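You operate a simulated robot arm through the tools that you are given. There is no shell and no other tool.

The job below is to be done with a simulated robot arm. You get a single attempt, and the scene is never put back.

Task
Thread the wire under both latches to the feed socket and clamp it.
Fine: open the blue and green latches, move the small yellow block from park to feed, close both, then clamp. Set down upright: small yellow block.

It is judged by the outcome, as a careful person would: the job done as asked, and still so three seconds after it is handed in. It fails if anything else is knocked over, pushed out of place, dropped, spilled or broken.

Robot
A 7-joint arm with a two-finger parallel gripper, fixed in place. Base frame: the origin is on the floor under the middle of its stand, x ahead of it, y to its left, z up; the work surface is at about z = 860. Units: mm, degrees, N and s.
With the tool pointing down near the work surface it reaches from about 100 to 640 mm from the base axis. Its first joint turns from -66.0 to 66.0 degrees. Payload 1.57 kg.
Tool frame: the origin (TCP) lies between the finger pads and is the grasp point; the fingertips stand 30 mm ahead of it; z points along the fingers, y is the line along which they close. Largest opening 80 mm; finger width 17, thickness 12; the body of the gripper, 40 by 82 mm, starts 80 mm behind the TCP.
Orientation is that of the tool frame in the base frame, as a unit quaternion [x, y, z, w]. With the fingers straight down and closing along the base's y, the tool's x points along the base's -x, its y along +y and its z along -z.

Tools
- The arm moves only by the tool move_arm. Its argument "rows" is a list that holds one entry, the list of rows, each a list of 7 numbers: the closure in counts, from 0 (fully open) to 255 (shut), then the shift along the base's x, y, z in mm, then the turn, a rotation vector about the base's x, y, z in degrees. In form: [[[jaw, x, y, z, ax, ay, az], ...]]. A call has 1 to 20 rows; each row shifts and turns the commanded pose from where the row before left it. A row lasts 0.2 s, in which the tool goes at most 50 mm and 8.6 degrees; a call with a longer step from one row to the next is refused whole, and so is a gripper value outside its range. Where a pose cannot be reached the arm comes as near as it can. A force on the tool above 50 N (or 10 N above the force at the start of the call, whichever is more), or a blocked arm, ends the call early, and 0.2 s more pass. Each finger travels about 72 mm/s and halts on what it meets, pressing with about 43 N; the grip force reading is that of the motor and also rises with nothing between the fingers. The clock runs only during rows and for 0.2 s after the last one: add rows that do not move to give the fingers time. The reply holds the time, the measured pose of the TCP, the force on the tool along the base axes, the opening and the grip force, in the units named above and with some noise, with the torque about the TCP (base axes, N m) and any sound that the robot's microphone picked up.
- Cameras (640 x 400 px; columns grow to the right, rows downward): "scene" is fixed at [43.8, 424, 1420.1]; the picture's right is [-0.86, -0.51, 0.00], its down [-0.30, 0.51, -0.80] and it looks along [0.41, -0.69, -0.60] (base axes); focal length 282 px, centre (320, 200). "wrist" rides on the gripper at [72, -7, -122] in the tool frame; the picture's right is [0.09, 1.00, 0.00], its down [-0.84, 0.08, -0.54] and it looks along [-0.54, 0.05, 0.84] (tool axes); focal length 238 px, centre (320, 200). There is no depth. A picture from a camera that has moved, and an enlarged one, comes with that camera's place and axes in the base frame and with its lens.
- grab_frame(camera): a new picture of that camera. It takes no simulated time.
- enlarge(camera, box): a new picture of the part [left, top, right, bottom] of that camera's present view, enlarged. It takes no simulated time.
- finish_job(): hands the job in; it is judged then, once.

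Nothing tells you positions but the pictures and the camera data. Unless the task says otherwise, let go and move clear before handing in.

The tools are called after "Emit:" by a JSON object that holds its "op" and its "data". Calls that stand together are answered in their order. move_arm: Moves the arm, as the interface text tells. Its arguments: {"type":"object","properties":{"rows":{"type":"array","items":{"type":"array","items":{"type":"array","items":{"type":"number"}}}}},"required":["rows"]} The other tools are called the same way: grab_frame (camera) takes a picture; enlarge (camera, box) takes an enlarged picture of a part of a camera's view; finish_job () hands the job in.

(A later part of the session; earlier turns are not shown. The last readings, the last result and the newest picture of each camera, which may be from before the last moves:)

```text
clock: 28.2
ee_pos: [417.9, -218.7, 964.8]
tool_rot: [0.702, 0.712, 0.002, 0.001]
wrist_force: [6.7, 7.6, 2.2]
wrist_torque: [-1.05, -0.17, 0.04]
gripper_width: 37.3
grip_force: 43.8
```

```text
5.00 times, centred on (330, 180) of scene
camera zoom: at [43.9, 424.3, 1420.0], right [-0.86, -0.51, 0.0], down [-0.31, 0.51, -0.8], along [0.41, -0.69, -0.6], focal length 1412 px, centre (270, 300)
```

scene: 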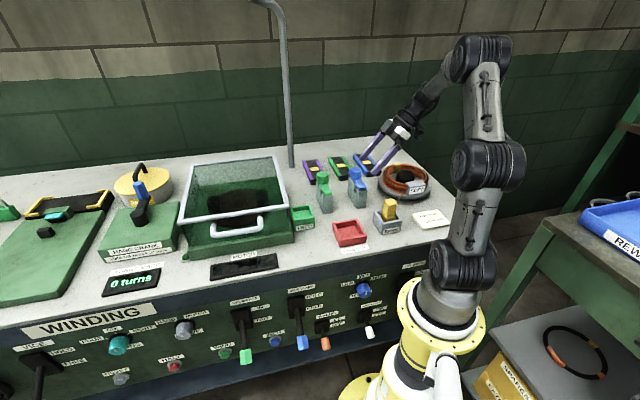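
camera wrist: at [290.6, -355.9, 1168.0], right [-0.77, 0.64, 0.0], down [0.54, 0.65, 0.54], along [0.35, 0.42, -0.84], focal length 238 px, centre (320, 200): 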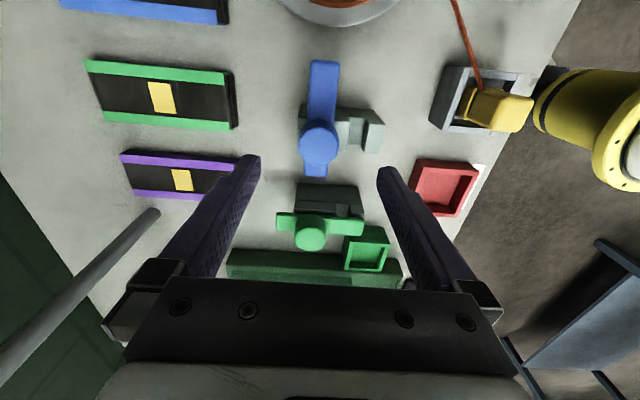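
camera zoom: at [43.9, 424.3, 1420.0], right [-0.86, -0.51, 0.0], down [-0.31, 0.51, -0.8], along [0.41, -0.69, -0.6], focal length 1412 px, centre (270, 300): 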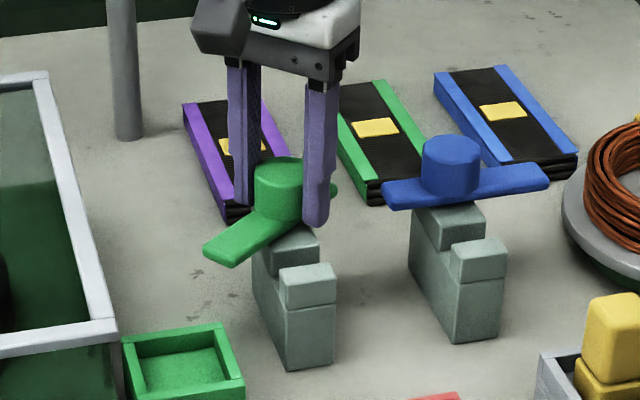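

Arm at about 53°, low load. Continuing.

Emit:
{"op": "move_arm", "data": {"rows": [[[255, 0, 0, 0.5, 0, 0, -7], [255, 0, 0, 0, 0, 0, -7], [255, 0, 0, 0, 0, 0, -7], [255, 0, 0, 0, 0, 0, -7], [255, 0, 0, 0, 0, 0, 0]]]}}

Emit:
{"op": "enlarge", "data": {"camera": "scene", "box": [280, 140, 380, 220]}}

```text
clock: 29.4
ee_pos: [420.6, -218.7, 966.1]
tool_rot: [0.854, 0.521, 0.002, 0.001]
wrist_force: [29.5, 11.4, -7.3]
wrist_torque: [-0.23, -0.19, 0.07]
gripper_width: 37.2
grip_force: 43.8
```

```text
5.00 times, centred on (330, 180) of scene
camera zoom: at [44.7, 424.3, 1420.0], right [-0.86, -0.51, 0.0], down [-0.31, 0.51, -0.8], along [0.41, -0.69, -0.6], focal length 1412 px, centre (270, 300)
```

zoom: 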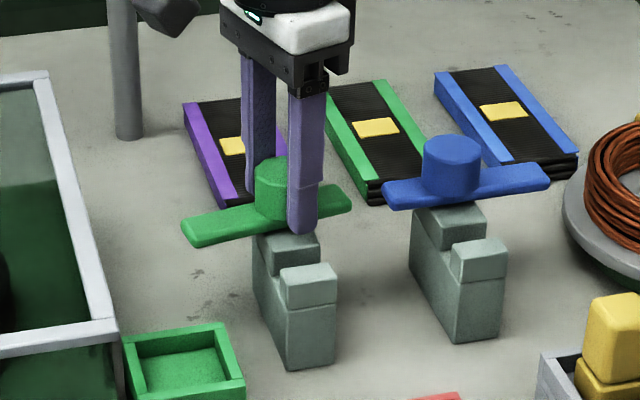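

Green is at about 81°. The side load is rising, so I'll ease it off and then finish the last few degrees.

Emit:
{"op": "move_arm", "data": {"rows": [[[255, 1.5, 0.7, 0, 0, 0, 0], [255, 1.5, 0.7, 0, 0, 0, -4], [255, 0, 0, 0, 0, 0, -4], [255, 0, 0, 0, 0, 0, 0]]]}}

Emit:
{"op": "enlarge", "data": {"camera": "scene", "box": [280, 140, 380, 220]}}

Emit:
{"op": "grab_frame", "data": {"camera": "wrist"}}

```text
clock: 30.4
ee_pos: [419.6, -218.3, 966.2]
tool_rot: [0.887, 0.461, 0.0, 0.001]
wrist_force: [12.0, -7.4, -9.9]
wrist_torque: [0.7, -0.98, 0.02]
gripper_width: 36.9
grip_force: 43.5
```

```text
5.00 times, centred on (330, 180) of scene
camera zoom: at [44.2, 423.7, 1420.2], right [-0.86, -0.51, 0.0], down [-0.31, 0.51, -0.8], along [0.41, -0.69, -0.6], focal length 1412 px, centre (270, 300)
```

zoom: 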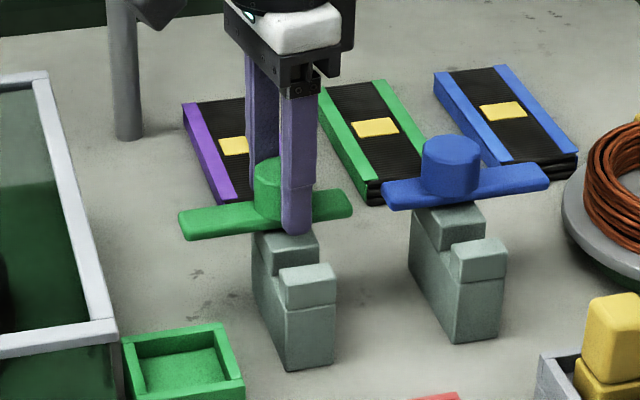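

```text
taken
camera wrist: at [455.0, -155.7, 1087.4], right [0.87, -0.5, 0.0], down [-0.42, -0.73, 0.54], along [-0.27, -0.47, -0.84], focal length 238 px, centre (320, 200)
```

wrist: 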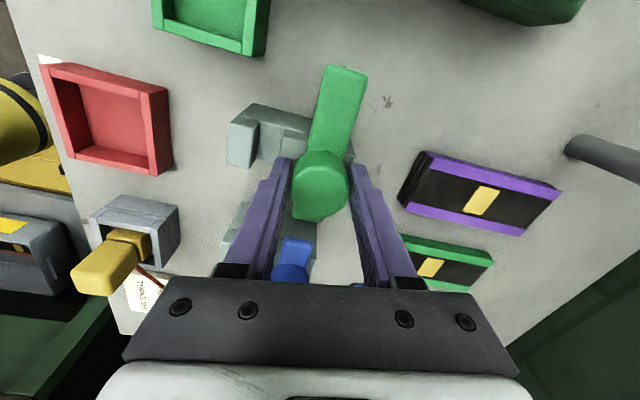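

Green is now fully open. I'll release it, rise, and swing back toward the park socket to view the yellow block.

Emit:
{"op": "move_arm", "data": {"rows": [[[120, 0, 0, 0, 0, 0, 0], [0, 0, 0, 0, 0, 0, 0], [0, 0, 0, 0, 0, 0, 0], [0, 0, 0, 20, 0, 0, 0], [0, 0, 0, 30, 0, 0, 0], [0, 0, 0, 40, 0, 0, 0], [0, 0, 0, 20, 0, 0, 0]]]}}

Emit:
{"op": "move_arm", "data": {"rows": [[[0, -18, 0, 0, 0, 0, 7], [0, -18, 0, 0, 0, 0, 7], [0, -18, 0, 0, 0, 0, 7], [0, -18, 0, 0, 0, 0, 7], [0, -18, 0, 0, 0, 0, 7], [0, -18, 0, 0, 0, 0, 7], [0, -18, 0, 0, 0, 0, 7], [0, -18, 0, 0, 0, 0, 7], [0, -18, 0, 0, 0, 0, 7], [0, -18, 0, 0, 0, 0, 7], [0, -18, 0, 0, 0, 0, 7], [0, -12, 0, 0, 0, 0, 3], [0, 0, 0, 0, 0, 0, 0]]]}}

Emit:
{"op": "grab_frame", "data": {"camera": "wrist"}}

Emit:
{"op": "enlarge", "data": {"camera": "scene", "box": [260, 110, 440, 240]}}

```text
clock: 32.0
ee_pos: [420.3, -217.4, 1075.4]
tool_rot: [0.887, 0.461, 0.001, 0.001]
wrist_force: [-0.2, 0.3, 0.1]
wrist_torque: [-0.01, 0.0, -0.03]
gripper_width: 80.2
grip_force: 0.2
```

```text
clock: 34.8
ee_pos: [210.8, -217.4, 1075.7]
tool_rot: [0.383, 0.924, 0.0, 0.0]
wrist_force: [-0.2, -0.7, -0.2]
wrist_torque: [-0.01, 0.01, 0.0]
gripper_width: 80.2
grip_force: 0.0
```

```text
taken
camera wrist: at [153.8, -171.5, 1197.6], right [0.64, 0.77, 0.0], down [0.65, -0.54, 0.54], along [0.42, -0.35, -0.84], focal length 238 px, centre (320, 200)
```

wrist: 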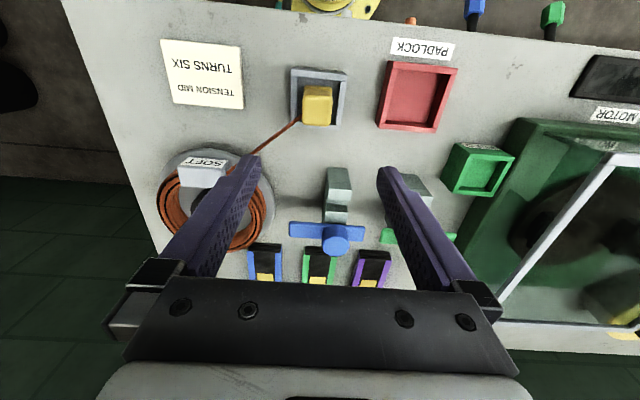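

```text
3.08 times, centred on (350, 175) of scene
camera zoom: at [43.8, 424.0, 1420.1], right [-0.86, -0.51, 0.0], down [-0.3, 0.51, -0.8], along [0.41, -0.69, -0.6], focal length 869 px, centre (228, 277)
```

zoom: 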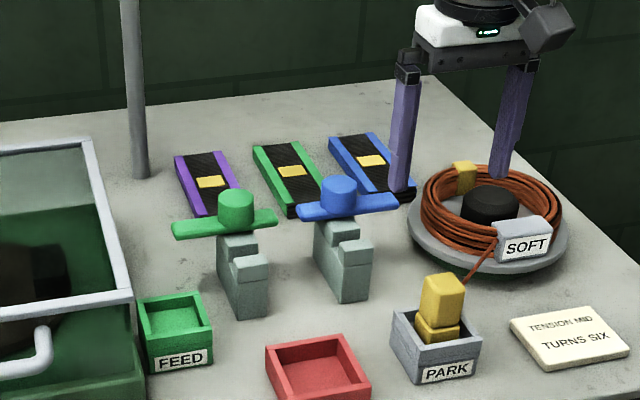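

Emit:
{"op": "enlarge", "data": {"camera": "wrist", "box": [270, 40, 370, 140]}}

Emit:
{"op": "enlarge", "data": {"camera": "scene", "box": [365, 180, 425, 240]}}

Emit:
{"op": "enlarge", "data": {"camera": "wrist", "box": [420, 110, 540, 210]}}

```text
4.00 times, centred on (320, 90) of wrist
camera zoom: at [153.8, -171.5, 1197.6], right [0.64, 0.77, 0.0], down [0.65, -0.54, 0.54], along [0.42, -0.35, -0.84], focal length 953 px, centre (320, 640)
```

zoom: 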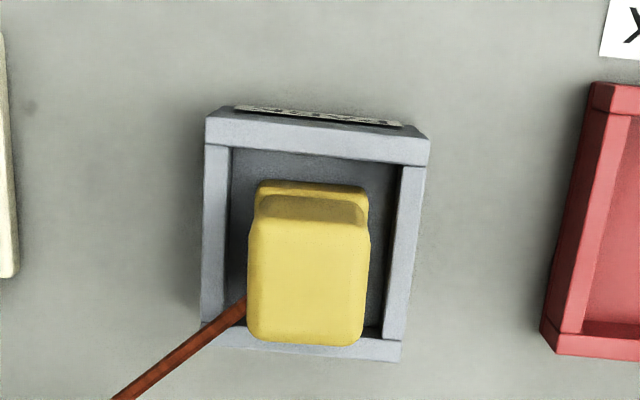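

```text
6.67 times, centred on (395, 210) of scene
camera zoom: at [43.8, 424.0, 1420.1], right [-0.86, -0.51, 0.0], down [-0.3, 0.51, -0.8], along [0.41, -0.69, -0.6], focal length 1882 px, centre (-180, 133)
```

zoom: 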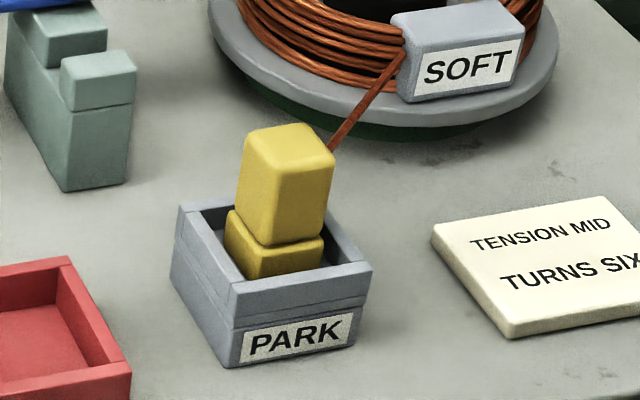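

```text
4.00 times, centred on (480, 160) of wrist
camera zoom: at [153.8, -171.5, 1197.6], right [0.64, 0.77, 0.0], down [0.65, -0.54, 0.54], along [0.42, -0.35, -0.84], focal length 953 px, centre (-320, 360)
```

zoom: 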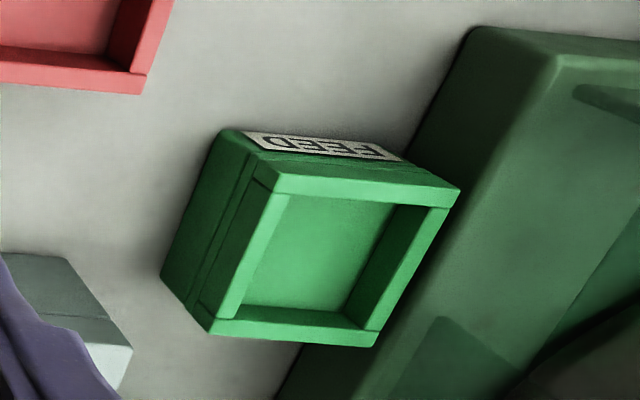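

Both latches are open. The block is a tall upright piece, about 30 mm square with its top at z ≈ 949, with the wire leaving toward the coil. I'll grip it across the bench depth, since that keeps the fingers clear of the wire and of the guard box at feed.

Emit:
{"op": "move_arm", "data": {"rows": [[[0, -1.2, 0.5, 0, 0, 0, 7.5], [0, -1.2, 0.5, 0, 0, 0, 7.5], [0, -1.2, 0.5, 0, 0, 0, 7.5], [0, -1.2, 0.5, 0, 0, 0, 7.5], [0, -1.2, 0.5, 0, 0, 0, 7.5], [0, -1.2, 0.5, 0, 0, 0, 7.5], [0, -1.2, 0.5, 0, 0, 0, 7.5], [0, -1.2, 0.6, -5, 0, 0, 7.5], [0, -1.2, 0.6, -10, 0, 0, 7.5], [0, -1.2, 0.6, -10, 0, 0, 7.5], [0, -1.4, 0.6, -10, 0, 0, 7.5], [0, -1.4, 0.8, -10, 0, 0, 7.5], [0, 0, 0, 0, 0, 0, 0]]]}}

Emit:
{"op": "grab_frame", "data": {"camera": "wrist"}}

Emit:
{"op": "grab_frame", "data": {"camera": "scene"}}

```text
clock: 37.6
ee_pos: [194.7, -210.0, 1030.9]
tool_rot: [-0.383, 0.924, 0.001, 0.0]
wrist_force: [1.0, -0.8, -0.5]
wrist_torque: [0.0, -0.01, 0.01]
gripper_width: 80.1
grip_force: 0.0
```

```text
taken
camera wrist: at [147.9, -265.9, 1152.3], right [-0.77, 0.64, 0.0], down [0.54, 0.65, 0.54], along [0.35, 0.42, -0.84], focal length 238 px, centre (320, 200)
```

wrist: 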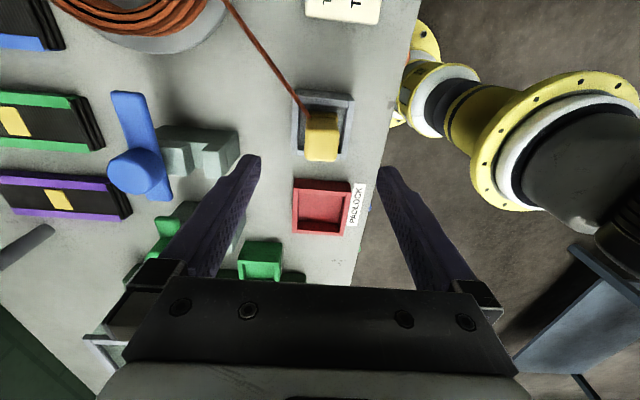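

```text
taken
```

scene: 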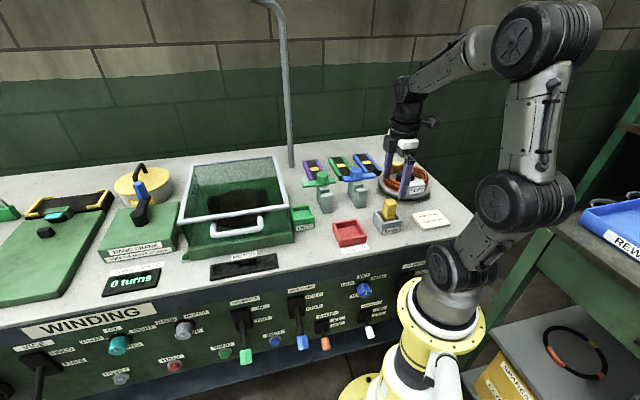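

Emit:
{"op": "enlarge", "data": {"camera": "wrist", "box": [260, 70, 380, 190]}}

Emit:
{"op": "enlarge", "data": {"camera": "scene", "box": [360, 120, 450, 240]}}

```text
3.33 times, centred on (320, 130) of wrist
camera zoom: at [147.9, -265.9, 1152.3], right [-0.77, 0.64, 0.0], down [0.54, 0.65, 0.54], along [0.35, 0.42, -0.84], focal length 794 px, centre (320, 433)
```

zoom: 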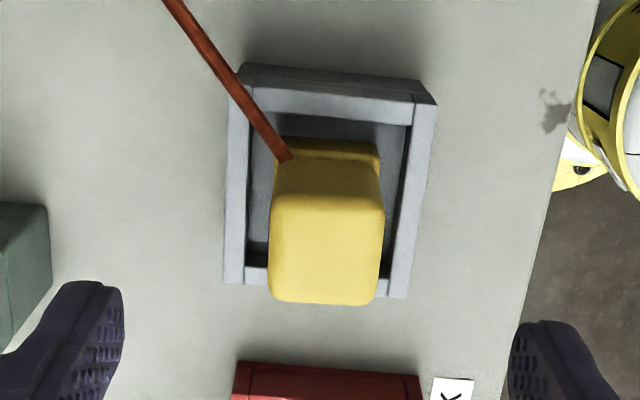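

```text
3.33 times, centred on (405, 180) of scene
camera zoom: at [43.8, 424.0, 1420.1], right [-0.86, -0.51, 0.0], down [-0.3, 0.51, -0.8], along [0.41, -0.69, -0.6], focal length 941 px, centre (37, 267)
```

zoom: 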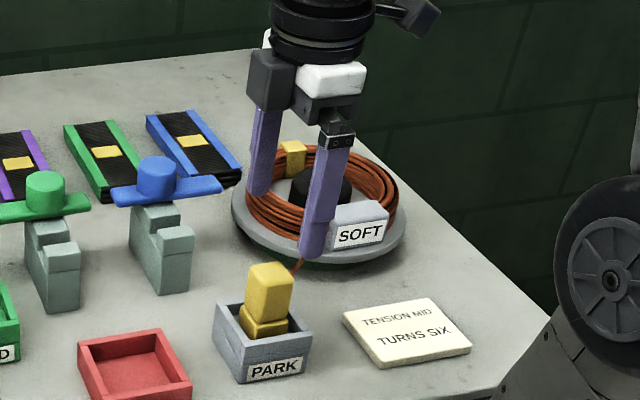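

The block axis is at about (193,-209), with the top at z 949 and the socket rim near 898. I'll trim 2 mm toward the front and descend so the tips stop just above the rim.

Emit:
{"op": "move_arm", "data": {"rows": [[[0, -1.3, 1.3, -15, 0, 0, 0], [0, 0, 0, -15, 0, 0, 0], [0, 0, 0, -15, 0, 0, 0], [0, 0, 0, -15, 0, 0, 0], [0, 0, 0, -12, 0, 0, 0], [0, 0, 0, -10, 0, 0, 0], [0, 0, 0, -9, 0, 0, 0], [0, 0, 0, 0, 0, 0, 0]]]}}

Emit:
{"op": "enlarge", "data": {"camera": "wrist", "box": [220, 70, 420, 270]}}

Emit:
{"op": "enlarge", "data": {"camera": "scene", "box": [360, 150, 450, 240]}}

```text
clock: 39.4
ee_pos: [192.7, -209.6, 940.2]
tool_rot: [-0.382, 0.924, -0.001, 0.0]
wrist_force: [0.3, -0.4, -0.4]
wrist_torque: [0.02, 0.02, 0.0]
gripper_width: 80.3
grip_force: 0.1
```

```text
2.00 times, centred on (320, 170) of wrist
camera zoom: at [146.6, -264.3, 1062.1], right [-0.77, 0.64, 0.0], down [0.54, 0.65, 0.54], along [0.35, 0.42, -0.84], focal length 477 px, centre (320, 260)
```

zoom: 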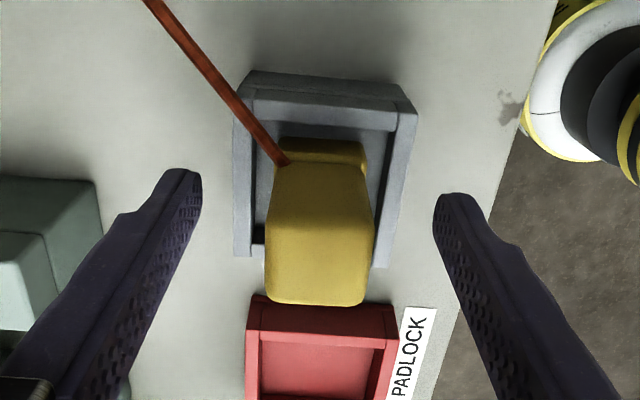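

```text
4.44 times, centred on (405, 195) of scene
camera zoom: at [43.8, 424.0, 1420.1], right [-0.86, -0.51, 0.0], down [-0.3, 0.51, -0.8], along [0.41, -0.69, -0.6], focal length 1255 px, centre (-58, 222)
```

zoom: 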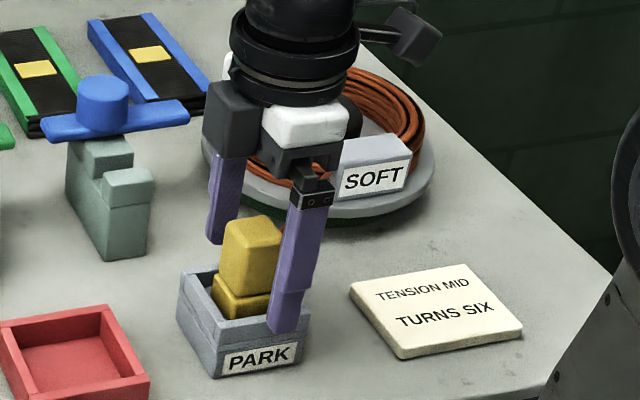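

The fingers straddle the block evenly with tips above the rim. Closing on it.

Emit:
{"op": "move_arm", "data": {"rows": [[[0, 0, 0, -1.5, 0, 0, 0], [120, 0, 0, 0, 0, 0, 0], [200, 0, 0, 0, 0, 0, 0], [255, 0, 0, 0, 0, 0, 0], [255, 0, 0, 0, 0, 0, 0], [255, 0, 0, 0, 0, 0, 0]]]}}

Emit:
{"op": "enlarge", "data": {"camera": "scene", "box": [360, 150, 450, 240]}}

Emit:
{"op": "enlarge", "data": {"camera": "wrist", "box": [220, 70, 420, 270]}}

```text
clock: 40.8
ee_pos: [193.4, -208.3, 940.0]
tool_rot: [-0.382, 0.924, 0.0, 0.0]
wrist_force: [0.9, -0.4, -0.4]
wrist_torque: [0.02, -0.01, 0.01]
gripper_width: 30.9
grip_force: 40.2
```

```text
4.44 times, centred on (405, 195) of scene
camera zoom: at [43.8, 424.0, 1420.1], right [-0.86, -0.51, 0.0], down [-0.3, 0.51, -0.8], along [0.41, -0.69, -0.6], focal length 1255 px, centre (-58, 222)
```

zoom: 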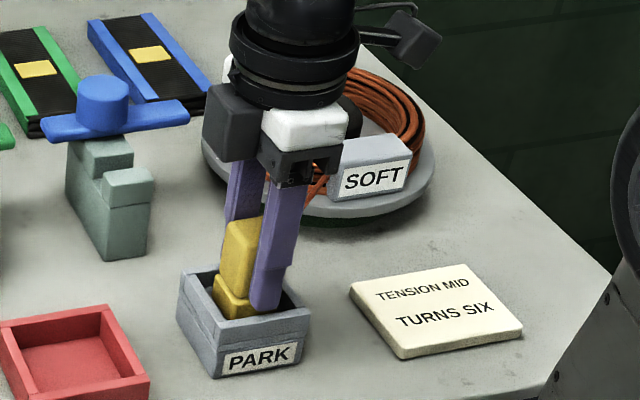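

```text
2.00 times, centred on (320, 170) of wrist
camera zoom: at [146.4, -264.1, 1060.3], right [-0.77, 0.64, 0.0], down [0.54, 0.65, 0.54], along [0.35, 0.42, -0.84], focal length 477 px, centre (320, 260)
```

zoom: 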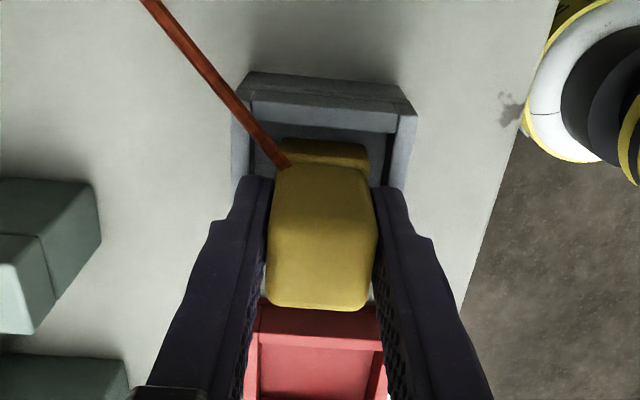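

The block is gripped at 30.9 mm. I'll lift slowly and check that the whole piece comes up.

Emit:
{"op": "move_arm", "data": {"rows": [[[255, 0, 0, 4, 0, 0, 0], [255, 0, 0, 6, 0, 0, 0], [255, 0, 0, 8, 0, 0, 0], [255, 0, 0, 8, 0, 0, 0], [255, 0, 0, 0, 0, 0, 0]]]}}

Emit:
{"op": "enlarge", "data": {"camera": "scene", "box": [360, 150, 450, 240]}}

```text
clock: 42.0
ee_pos: [195.1, -208.9, 964.6]
tool_rot: [-0.383, 0.924, 0.0, 0.0]
wrist_force: [-0.1, 0.8, -1.0]
wrist_torque: [-0.01, 0.01, 0.02]
gripper_width: 30.9
grip_force: 40.2
```

```text
4.44 times, centred on (405, 195) of scene
camera zoom: at [43.8, 424.0, 1420.1], right [-0.86, -0.51, 0.0], down [-0.3, 0.51, -0.8], along [0.41, -0.69, -0.6], focal length 1255 px, centre (-58, 222)
```

zoom: 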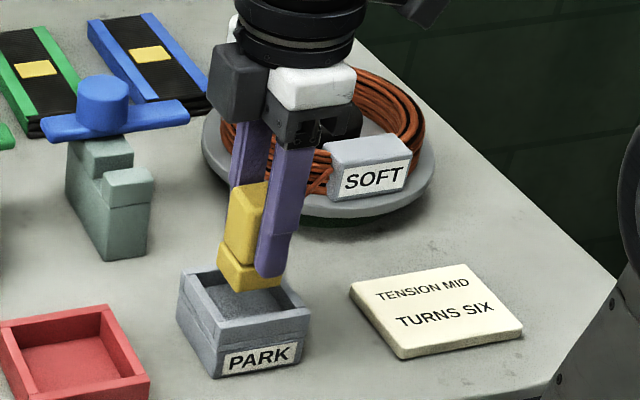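

The whole block is lifted cleanly. I'll carry it high, first back over the line of the open slots, then along over both latches so the wire lies across them, and finally toward feed.

Emit:
{"op": "move_arm", "data": {"rows": [[[255, 0, 0, 15, 0, 0, 0], [255, 0, 0, 20, 0, 0, 0], [255, 0, 0, 20, 0, 0, 0], [255, 0, 0, 20, 0, 0, 0], [255, 12, -10, 0, 0, 0, 0], [255, 16, -14, 0, 0, 0, 0], [255, 18, -15, 0, 0, 0, 0], [255, 18, -15, 0, 0, 0, 0], [255, 18, -15, 0, 0, 0, 0], [255, 12, -12, 0, 0, 0, 0], [255, 0, 0, 0, 0, 0, 0]]]}}

Emit:
{"op": "enlarge", "data": {"camera": "scene", "box": [270, 110, 450, 240]}}

Emit:
{"op": "grab_frame", "data": {"camera": "wrist"}}

```text
clock: 44.4
ee_pos: [287.9, -290.2, 1038.4]
tool_rot: [-0.383, 0.924, 0.0, 0.0]
wrist_force: [-1.2, 0.2, -0.6]
wrist_torque: [-0.01, 0.03, 0.03]
gripper_width: 30.9
grip_force: 40.0
```

```text
3.08 times, centred on (360, 175) of scene
camera zoom: at [43.8, 424.0, 1420.1], right [-0.86, -0.51, 0.0], down [-0.3, 0.51, -0.8], along [0.41, -0.69, -0.6], focal length 869 px, centre (197, 277)
```

zoom: 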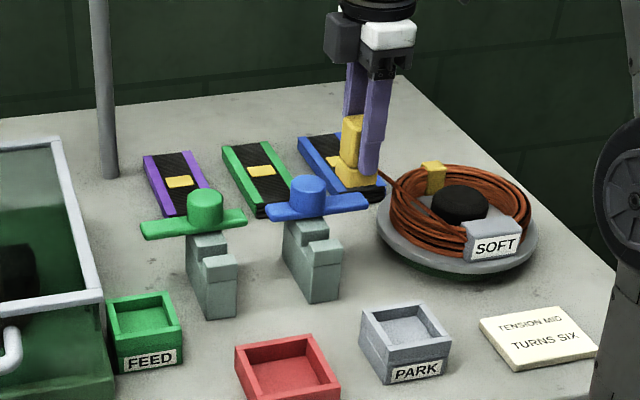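

```text
taken
camera wrist: at [241.3, -345.3, 1160.4], right [-0.77, 0.64, 0.0], down [0.54, 0.65, 0.54], along [0.35, 0.42, -0.84], focal length 238 px, centre (320, 200)
```

wrist: 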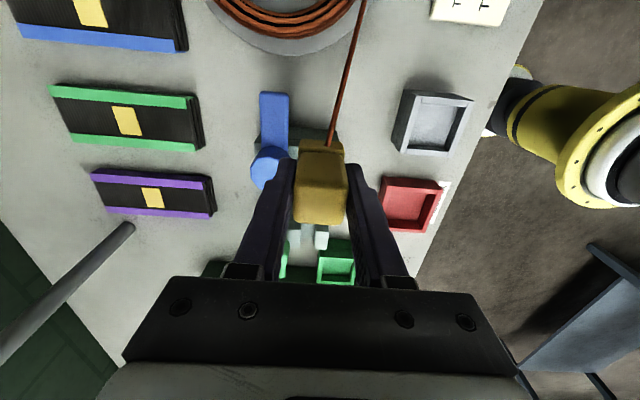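

The block is held upright and the wire follows straight behind. Carrying it along over both slots now.

Emit:
{"op": "move_arm", "data": {"rows": [[[255, 10, 10, 0, 0, 0, 0], [255, 16, 16, 0, 0, 0, 0], [255, 18, 18, 0, 0, 0, 0], [255, 18, 18, 0, 0, 0, 0], [255, 18, 18, 0, 0, 0, 0], [255, 18, 18, 0, 0, 0, 0], [255, 16, 16, 0, 0, 0, 0], [255, 10, 10, 0, 0, 0, 0], [255, -1, 8, 0, 0, 0, 0], [255, -1, 14, 0, 0, 0, 0], [255, -1, 16, 0, 0, 0, 0], [255, -1, 16, 0, 0, 0, 0], [255, 0, 10, 0, 0, 0, 0], [255, 0, 6, 0, 0, 0, 0], [255, 0, 0, 0, 0, 0, 0]]]}}

Emit:
{"op": "enlarge", "data": {"camera": "scene", "box": [230, 110, 410, 240]}}

Emit:
{"op": "grab_frame", "data": {"camera": "wrist"}}

```text
clock: 47.6
ee_pos: [406.0, -96.7, 1038.9]
tool_rot: [-0.383, 0.924, 0.0, 0.0]
wrist_force: [0.3, -0.3, -0.3]
wrist_torque: [0.0, 0.0, -0.03]
gripper_width: 30.9
grip_force: 39.9
```

```text
3.08 times, centred on (320, 175) of scene
camera zoom: at [43.8, 424.0, 1420.1], right [-0.86, -0.51, 0.0], down [-0.3, 0.51, -0.8], along [0.41, -0.69, -0.6], focal length 869 px, centre (320, 277)
```

zoom: 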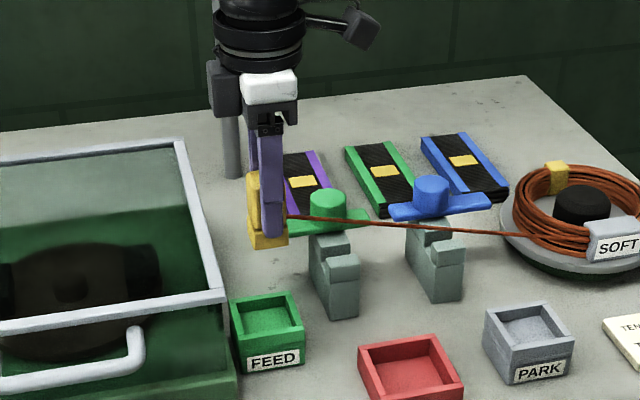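

```text
taken
camera wrist: at [360.0, -151.9, 1160.9], right [-0.77, 0.64, 0.0], down [0.54, 0.65, 0.54], along [0.35, 0.42, -0.84], focal length 238 px, centre (320, 200)
```

wrist: 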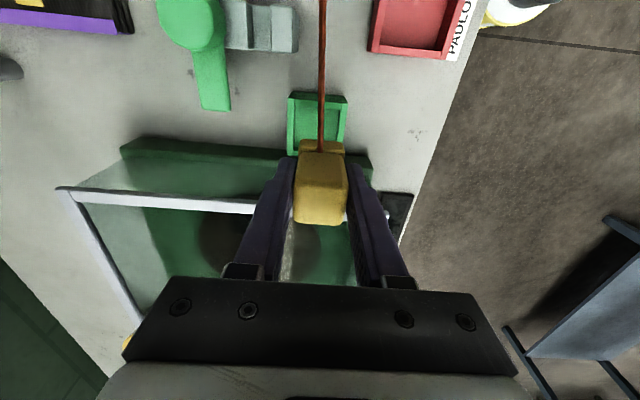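

Emit:
{"op": "enlarge", "data": {"camera": "wrist", "box": [260, 70, 400, 240]}}

Emit:
{"op": "enlarge", "data": {"camera": "scene", "box": [280, 150, 340, 240]}}

```text
2.35 times, centred on (330, 155) of wrist
camera zoom: at [360.0, -151.9, 1160.9], right [-0.77, 0.64, 0.0], down [0.54, 0.65, 0.54], along [0.35, 0.42, -0.84], focal length 561 px, centre (296, 306)
```

zoom: 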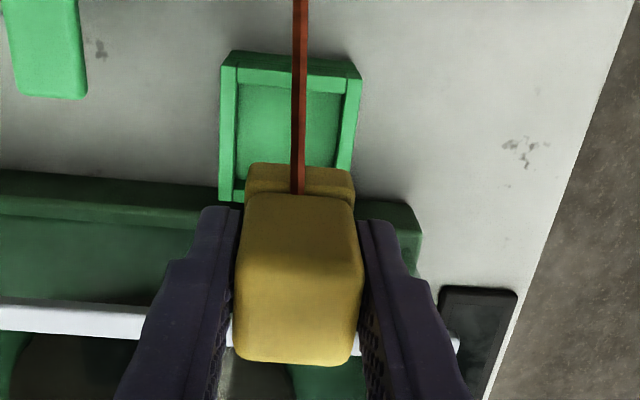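

```text
4.44 times, centred on (310, 195) of scene
camera zoom: at [43.8, 424.0, 1420.1], right [-0.86, -0.51, 0.0], down [-0.3, 0.51, -0.8], along [0.41, -0.69, -0.6], focal length 1255 px, centre (364, 222)
```

zoom: 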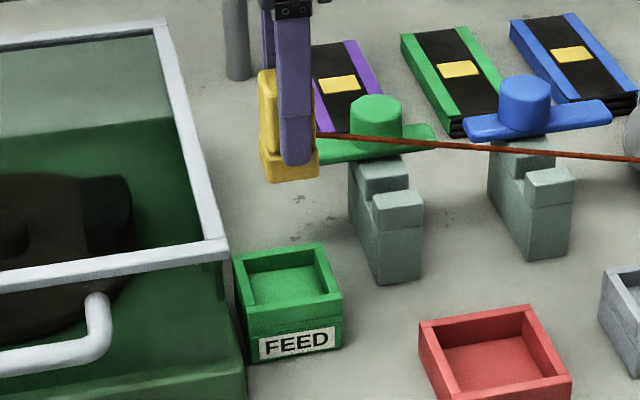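

Feed's centre works out near s≈223, d≈163 in bench coordinates, so I need to shift about 6 mm in x. Then I'll lower most of the way and check the fit.

Emit:
{"op": "move_arm", "data": {"rows": [[[255, 3, 0.2, 0, 0, 0, 0], [255, 3, 0.2, -10, 0, 0, 0], [255, 0, 0, -15, 0, 0, 0], [255, 0, 0, -15, 0, 0, 0], [255, 0, 0, -15, 0, 0, 0], [255, 0, 0, -12, 0, 0, 0], [255, 0, 0, 0, 0, 0, 0]]]}}

Emit:
{"op": "enlarge", "data": {"camera": "wrist", "box": [250, 80, 390, 240]}}

Emit:
{"op": "enlarge", "data": {"camera": "scene", "box": [280, 160, 340, 240]}}

```text
clock: 49.2
ee_pos: [415.0, -96.2, 971.4]
tool_rot: [-0.382, 0.924, 0.0, 0.0]
wrist_force: [-0.9, -0.5, 0.5]
wrist_torque: [0.04, 0.01, 0.0]
gripper_width: 31.0
grip_force: 39.8
```

```text
2.50 times, centred on (320, 160) of wrist
camera zoom: at [367.3, -152.1, 1094.2], right [-0.77, 0.64, 0.0], down [0.54, 0.65, 0.54], along [0.35, 0.42, -0.84], focal length 596 px, centre (320, 300)
```

zoom: 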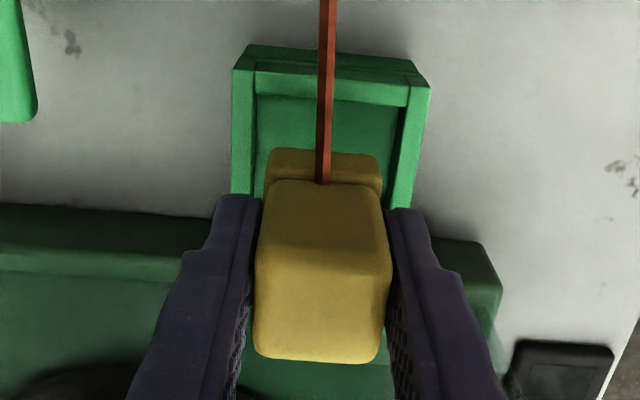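

```text
5.00 times, centred on (310, 200) of scene
camera zoom: at [43.8, 424.0, 1420.1], right [-0.86, -0.51, 0.0], down [-0.3, 0.51, -0.8], along [0.41, -0.69, -0.6], focal length 1412 px, centre (370, 200)
```

zoom: 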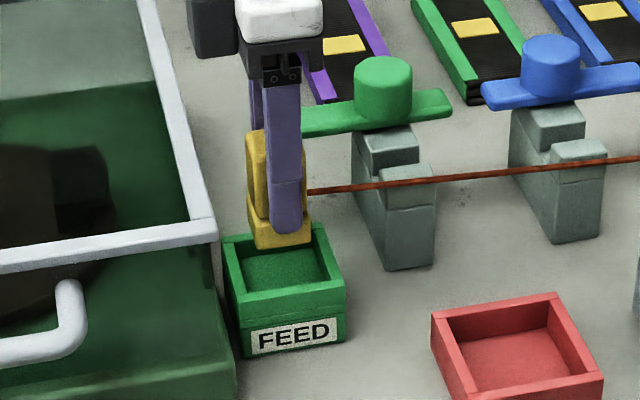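

The block is nearly centred over the socket, and a 1–2 mm trim is enough. I'll lower it gently toward the expected seat height of about z 940 and watch the force.

Emit:
{"op": "move_arm", "data": {"rows": [[[255, -0.3, 1.8, -8, 0, 0, 0], [255, 0, 0, -8, 0, 0, 0], [255, 0, 0, -7, 0, 0, 0], [255, 0, 0, -2, 0, 0, 0], [255, 0, 0, -2, 0, 0, 0], [255, 0, 0, 0, 0, 0, 0]]]}}

Emit:
{"op": "enlarge", "data": {"camera": "scene", "box": [280, 160, 340, 240]}}

Emit:
{"op": "enlarge", "data": {"camera": "wrist", "box": [250, 80, 390, 240]}}

```text
clock: 50.6
ee_pos: [413.1, -93.8, 944.5]
tool_rot: [-0.383, 0.924, 0.0, 0.0]
wrist_force: [-0.3, 0.9, -0.1]
wrist_torque: [0.04, -0.01, 0.03]
gripper_width: 31.0
grip_force: 40.3
```

```text
5.00 times, centred on (310, 200) of scene
camera zoom: at [43.8, 424.0, 1420.1], right [-0.86, -0.51, 0.0], down [-0.3, 0.51, -0.8], along [0.41, -0.69, -0.6], focal length 1412 px, centre (370, 200)
```

zoom: 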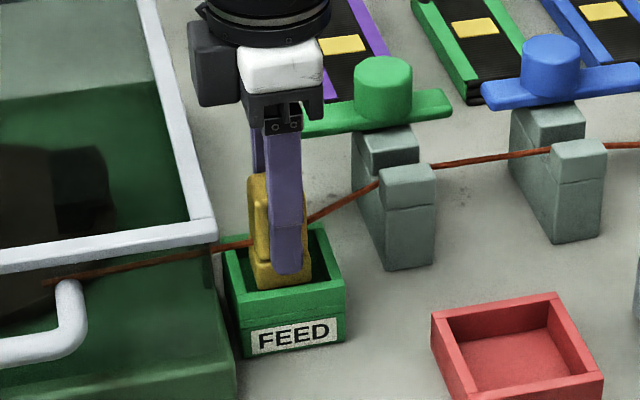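

```text
2.50 times, centred on (320, 160) of wrist
camera zoom: at [366.2, -149.7, 1067.0], right [-0.77, 0.64, 0.0], down [0.54, 0.65, 0.54], along [0.35, 0.42, -0.84], focal length 596 px, centre (320, 300)
```

zoom: 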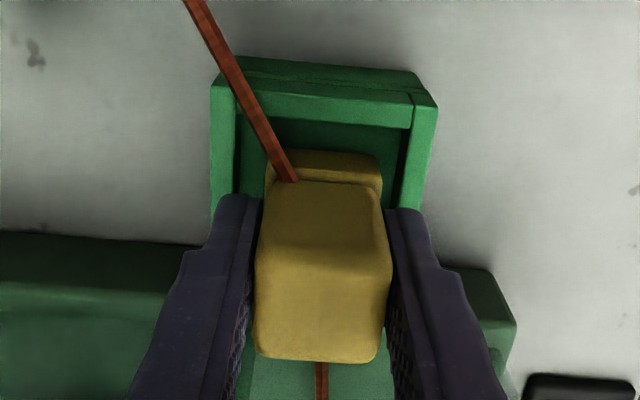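

The wire has now dropped into both latch slots and runs on to the winder, so feed has registered. Lowering the last few millimetres until it seats.

Emit:
{"op": "move_arm", "data": {"rows": [[[255, 0, 0, -1, 0, 0, 0], [255, 0, 0, -1, 0, 0, 0], [255, 0, 0, -1, 0, 0, 0], [255, 0, 0, -1, 0, 0, 0], [255, 0, 0, 0, 0, 0, 0]]]}}

```text
clock: 51.8
ee_pos: [413.3, -95.3, 941.1]
tool_rot: [-0.382, 0.924, 0.0, 0.0]
wrist_force: [-0.2, -0.2, 0.0]
wrist_torque: [0.01, -0.01, 0.01]
gripper_width: 31.0
grip_force: 40.1
```

Emit:
{"op": "move_arm", "data": {"rows": [[[255, 0, 0, -0.7, 0, 0, 0], [255, 0, 0, -0.7, 0, 0, 0], [255, 0, 0, -0.7, 0, 0, 0], [255, 0, 0, 0, 0, 0, 0]]]}}

Emit:
{"op": "enlarge", "data": {"camera": "scene", "box": [285, 180, 335, 240]}}

```text
clock: 52.8
ee_pos: [413.4, -94.3, 939.9]
tool_rot: [-0.383, 0.924, 0.001, 0.001]
wrist_force: [0.4, 0.2, -0.4]
wrist_torque: [-0.01, 0.01, 0.0]
gripper_width: 30.7
grip_force: 39.6
```

```text
6.67 times, centred on (310, 210) of scene
camera zoom: at [43.8, 424.0, 1420.1], right [-0.86, -0.51, 0.0], down [-0.3, 0.51, -0.8], along [0.41, -0.69, -0.6], focal length 1882 px, centre (387, 133)
```

zoom: 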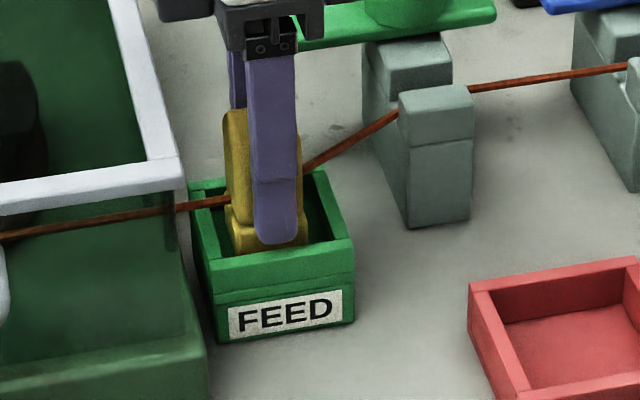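

Emit:
{"op": "move_arm", "data": {"rows": [[[255, 0, 0, -0.7, 0, 0, 0], [255, 0, 0, -0.7, 0, 0, 0], [255, 0, 0, 0, 0, 0, 0]]]}}

Emit:
{"op": "move_arm", "data": {"rows": [[[255, 0, 0, -0.7, 0, 0, 0], [255, 0, 0, -0.7, 0, 0, 0], [255, 0, 0, 0, 0, 0, 0]]]}}

```text
clock: 53.6
ee_pos: [413.2, -93.7, 939.3]
tool_rot: [-0.383, 0.924, 0.0, -0.001]
wrist_force: [-0.4, 1.0, 2.3]
wrist_torque: [0.04, 0.05, 0.01]
gripper_width: 30.7
grip_force: 39.7
```

```text
clock: 54.4
ee_pos: [414.1, -94.3, 938.2]
tool_rot: [-0.383, 0.924, -0.001, 0.001]
wrist_force: [-4.2, 5.2, 20.5]
wrist_torque: [0.16, 0.32, 0.04]
gripper_width: 30.9
grip_force: 39.7
```

The block is seated (firm floor contact). I'll relieve the push, open the fingers and rise straight up.

Emit:
{"op": "move_arm", "data": {"rows": [[[255, 0, 0, 0.8, 0, 0, 0], [140, 0, 0, 0, 0, 0, 0], [100, 0, 0, 0, 0, 0, 0], [40, 0, 0, 0, 0, 0, 0], [40, 0, 0, 0, 0, 0, 0], [40, 0, 0, 15, 0, 0, 0], [40, 0, 0, 25, 0, 0, 0], [20, 0, 0, 35, 0, 0, 0], [0, 0, 0, 40, 0, 0, 0], [0, 0, 0, 0, 0, 0, 0]]]}}

Emit:
{"op": "enlarge", "data": {"camera": "scene", "box": [250, 130, 410, 240]}}

Emit:
{"op": "grab_frame", "data": {"camera": "wrist"}}

```text
clock: 56.6
ee_pos: [413.1, -96.3, 1052.5]
tool_rot: [-0.383, 0.924, -0.001, 0.0]
wrist_force: [0.5, 0.0, 0.3]
wrist_torque: [0.01, 0.0, 0.02]
gripper_width: 79.9
grip_force: 0.0
```

```text
3.64 times, centred on (330, 185) of scene
camera zoom: at [43.8, 424.0, 1420.1], right [-0.86, -0.51, 0.0], down [-0.3, 0.51, -0.8], along [0.41, -0.69, -0.6], focal length 1027 px, centre (284, 254)
```

zoom: 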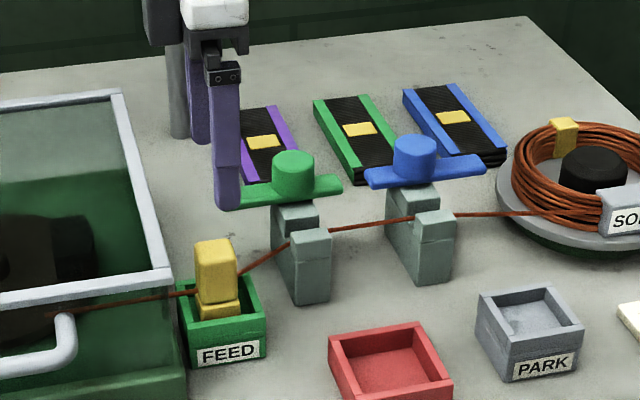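

```text
taken
camera wrist: at [365.3, -151.3, 1174.1], right [-0.77, 0.64, 0.0], down [0.54, 0.65, 0.54], along [0.35, 0.42, -0.84], focal length 238 px, centre (320, 200)
```

wrist: 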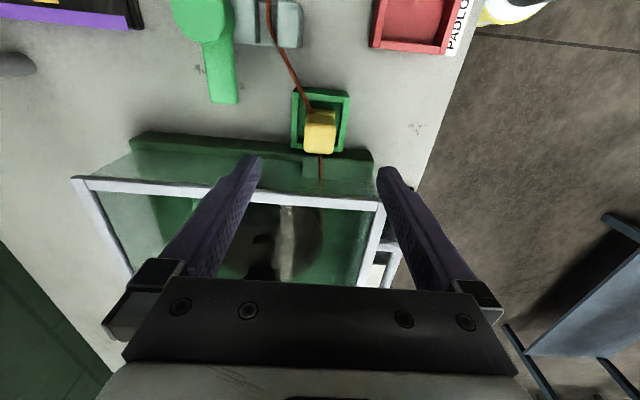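

The block stands upright in feed, with the wire in both slots. Now I'll swing the tool round to the starting angle for closing green, arriving above its knob near (419,-219).

Emit:
{"op": "move_arm", "data": {"rows": [[[0, 0.3, -6.2, 0, 0, 0, -8.5], [0, 0.3, -6.2, 0, 0, 0, -8.5], [0, 0.3, -6.2, 0, 0, 0, -8.5], [0, 0.3, -6.2, 0, 0, 0, -8.5], [0, 0.3, -6.2, 0, 0, 0, -8.5], [0, 0.3, -6.2, 0, 0, 0, -8.5], [0, 0.3, -6.2, 0, 0, 0, -8.5], [0, 0.3, -6.2, 0, 0, 0, -8.5], [0, 0.3, -6.2, 0, 0, 0, -8.5], [0, 0.3, -6.2, 0, 0, 0, -8.5], [0, 0.3, -6.2, 0, 0, 0, -8.5], [0, 0.3, -6.2, 0, 0, 0, -8.5], [0, 0.3, -6.2, 0, 0, 0, -8.5], [0, 0.3, -6.2, 0, 0, 0, -8.5], [0, 0.3, -6.2, 0, 0, 0, -8.5], [0, 0.3, -6.2, 0, 0, 0, -8.5], [0, 0.3, -6.2, 0, 0, 0, -8.5], [0, 0.3, -6.2, 0, 0, 0, -8.5], [0, 0.3, -6.2, 0, 0, 0, -8.5], [0, 0.3, -6.2, 0, 0, 0, -8.5]]]}}

Emit:
{"op": "move_arm", "data": {"rows": [[[0, 0, 0, 0, 0, 0, -5], [0, 0, 0, -10, 0, 0, -5], [0, 0, 0, -15, 0, 0, 0], [0, 0, 0, -15, 0, 0, 0], [0, 0, 0, 0, 0, 0, 0]]]}}

Emit:
{"op": "grab_frame", "data": {"camera": "wrist"}}

Emit:
{"op": "enlarge", "data": {"camera": "scene", "box": [270, 120, 390, 220]}}

```text
clock: 60.8
ee_pos: [418.2, -218.7, 1052.5]
tool_rot: [0.888, 0.46, 0.001, 0.001]
wrist_force: [-0.2, -0.1, -0.2]
wrist_torque: [-0.04, 0.03, -0.03]
gripper_width: 79.9
grip_force: 0.1
```

```text
clock: 62.0
ee_pos: [419.1, -218.0, 1011.8]
tool_rot: [0.924, 0.383, -0.001, 0.0]
wrist_force: [0.3, 0.4, -1.5]
wrist_torque: [0.0, -0.01, -0.02]
gripper_width: 80.0
grip_force: 0.1
```

```text
taken
camera wrist: at [464.5, -162.6, 1133.8], right [0.77, -0.64, 0.0], down [-0.54, -0.65, 0.54], along [-0.35, -0.42, -0.84], focal length 238 px, centre (320, 200)
```

wrist: 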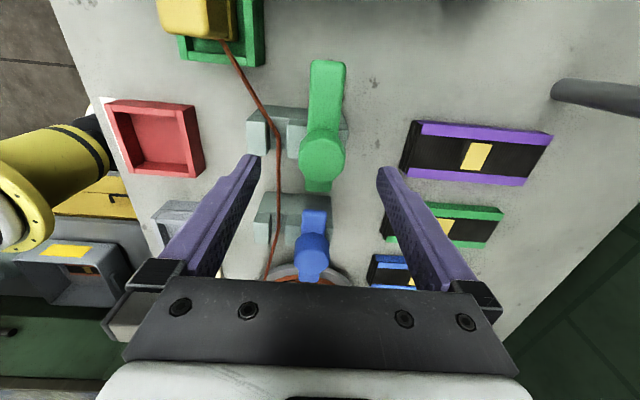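

```text
4.00 times, centred on (330, 170) of scene
camera zoom: at [43.8, 424.0, 1420.1], right [-0.86, -0.51, 0.0], down [-0.3, 0.51, -0.8], along [0.41, -0.69, -0.6], focal length 1129 px, centre (280, 320)
```

zoom: 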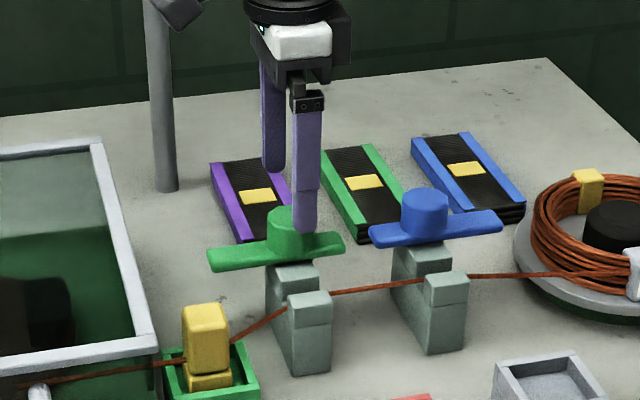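

Emit:
{"op": "enlarge", "data": {"camera": "wrist", "box": [240, 40, 400, 210]}}

```text
2.35 times, centred on (320, 125) of wrist
camera zoom: at [464.5, -162.6, 1133.8], right [0.77, -0.64, 0.0], down [-0.54, -0.65, 0.54], along [-0.35, -0.42, -0.84], focal length 561 px, centre (320, 376)
```

zoom: 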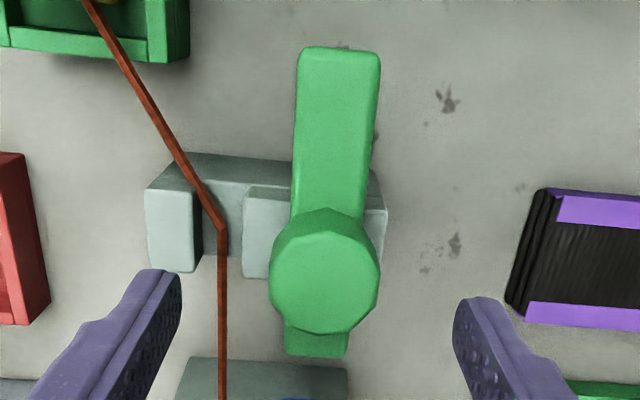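

The knob is centred within a couple of mm. I'll narrow the fingers so they stay off the wire, descend and grip the green knob.

Emit:
{"op": "move_arm", "data": {"rows": [[[80, -0.6, -2.2, 0, 0, 0, 0], [80, 0, 0, -12, 0, 0, 0], [80, 0, 0, -13, 0, 0, 0], [80, 0, 0, -13, 0, 0, 0], [80, 0, 0, -9, 0, 0, 0], [80, 0, 0, 0, 0, 0, 0], [160, 0, 0, 0, 0, 0, 0], [255, 0, 0, 0, 0, 0, 0], [255, 0, 0, 0, 0, 0, 0]]]}}

Emit:
{"op": "enlarge", "data": {"camera": "scene", "box": [280, 140, 380, 220]}}

```text
clock: 64.0
ee_pos: [419.5, -220.5, 965.0]
tool_rot: [0.924, 0.382, -0.001, -0.001]
wrist_force: [-1.5, 0.8, -1.5]
wrist_torque: [0.06, -0.02, 0.0]
gripper_width: 37.3
grip_force: 43.6
```

```text
5.00 times, centred on (330, 180) of scene
camera zoom: at [43.8, 424.0, 1420.1], right [-0.86, -0.51, 0.0], down [-0.3, 0.51, -0.8], along [0.41, -0.69, -0.6], focal length 1412 px, centre (270, 300)
```

zoom: 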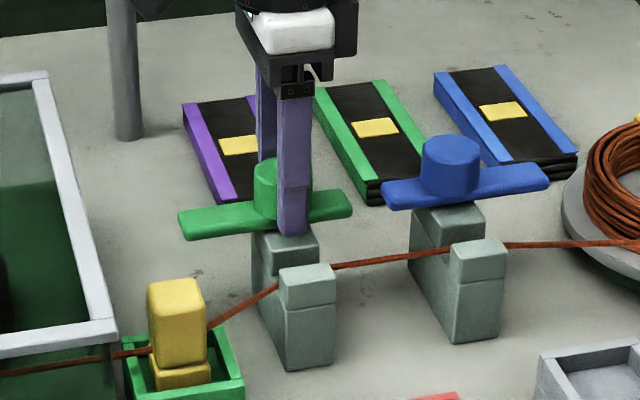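

Gripped. Turning green back counter-clockwise in stages.

Emit:
{"op": "move_arm", "data": {"rows": [[[255, 0, 0, 0, 0, 0, 6], [255, 0, 0, 0, 0, 0, 7], [255, 0, 0, 0, 0, 0, 7], [255, 0, 0, 0, 0, 0, 7], [255, 0, 0, 0, 0, 0, 7]]]}}

Emit:
{"op": "enlarge", "data": {"camera": "scene", "box": [280, 140, 380, 220]}}

```text
clock: 65.2
ee_pos: [418.3, -221.2, 964.0]
tool_rot: [0.771, 0.637, 0.001, 0.0]
wrist_force: [3.4, 2.4, -4.4]
wrist_torque: [-0.02, 0.19, 0.0]
gripper_width: 37.6
grip_force: 43.5
```

```text
5.00 times, centred on (330, 180) of scene
camera zoom: at [43.9, 424.0, 1420.1], right [-0.86, -0.51, 0.0], down [-0.31, 0.51, -0.8], along [0.41, -0.69, -0.6], focal length 1412 px, centre (270, 300)
```

zoom: 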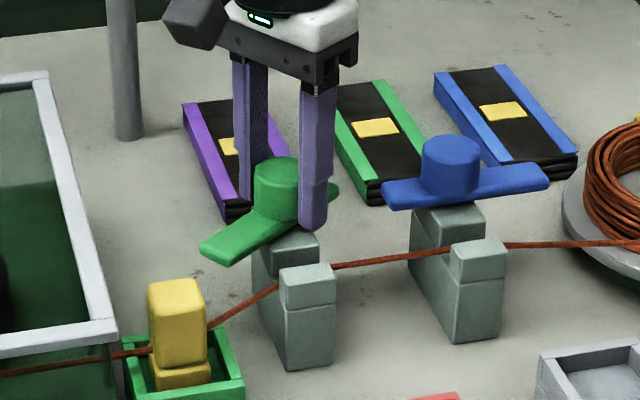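

Emit:
{"op": "move_arm", "data": {"rows": [[[255, 0, 0, 0, 0, 0, 7], [255, 0, 0, 0, 0, 0, 7], [255, 0, 0, 0, 0, 0, 7], [255, 0, 0, 0, 0, 0, 7], [255, 0, 0, 0, 0, 0, 7]]]}}

Emit:
{"op": "enlarge", "data": {"camera": "scene", "box": [280, 140, 380, 220]}}

```text
clock: 66.4
ee_pos: [418.9, -220.4, 964.4]
tool_rot: [0.543, 0.84, 0.0, -0.001]
wrist_force: [-3.4, 3.6, -7.3]
wrist_torque: [-0.74, -0.32, 0.0]
gripper_width: 37.4
grip_force: 43.5
```

```text
5.00 times, centred on (330, 180) of scene
camera zoom: at [43.8, 424.1, 1420.1], right [-0.86, -0.51, 0.0], down [-0.3, 0.51, -0.8], along [0.41, -0.69, -0.6], focal length 1412 px, centre (270, 300)
```

zoom: 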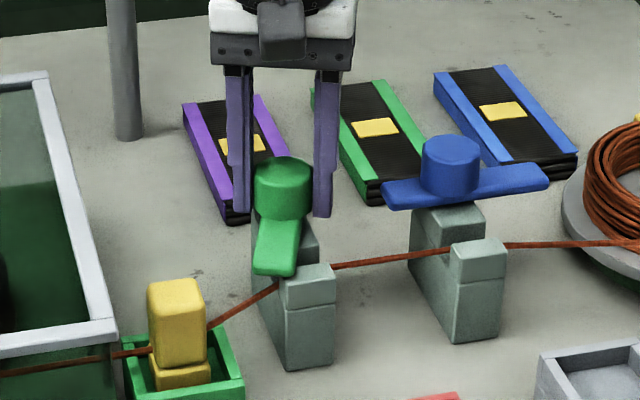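

Emit:
{"op": "move_arm", "data": {"rows": [[[255, 0, 0, 0, 0, 0, 7], [255, 0, 0, 0, 0, 0, 7], [255, 0, 0, 0, 0, 0, 5], [255, 0, 0, 0, 0, 0, 2], [255, 0, 0, 0, 0, 0, 1]]]}}

Emit:
{"op": "enlarge", "data": {"camera": "scene", "box": [280, 140, 380, 220]}}

Emit:
{"op": "enlarge", "data": {"camera": "wrist", "box": [220, 40, 430, 240]}}

```text
clock: 67.6
ee_pos: [418.7, -220.4, 965.7]
tool_rot: [0.376, 0.927, 0.001, 0.0]
wrist_force: [-8.7, -3.1, -1.7]
wrist_torque: [0.14, 0.47, -0.62]
gripper_width: 37.5
grip_force: 43.6
```

```text
5.00 times, centred on (330, 180) of scene
camera zoom: at [43.6, 423.9, 1420.1], right [-0.86, -0.51, 0.0], down [-0.3, 0.51, -0.8], along [0.41, -0.69, -0.6], focal length 1412 px, centre (270, 300)
```

zoom: 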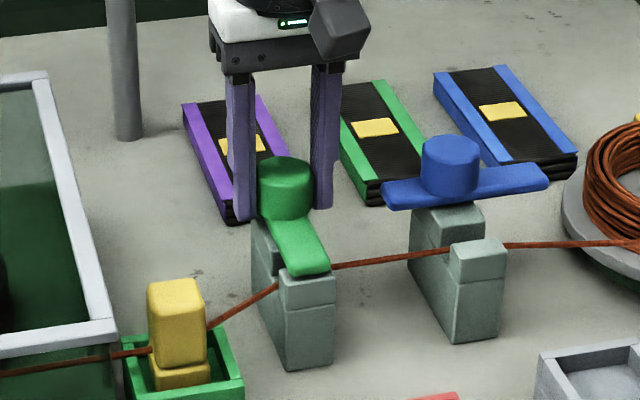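

```text
2.00 times, centred on (325, 140) of wrist
camera zoom: at [361.4, -175.3, 1086.7], right [0.63, 0.78, 0.0], down [0.66, -0.53, 0.54], along [0.42, -0.34, -0.84], focal length 477 px, centre (310, 320)
```

zoom: 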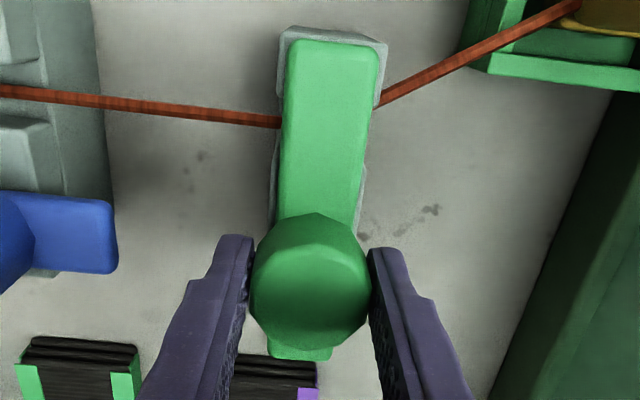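

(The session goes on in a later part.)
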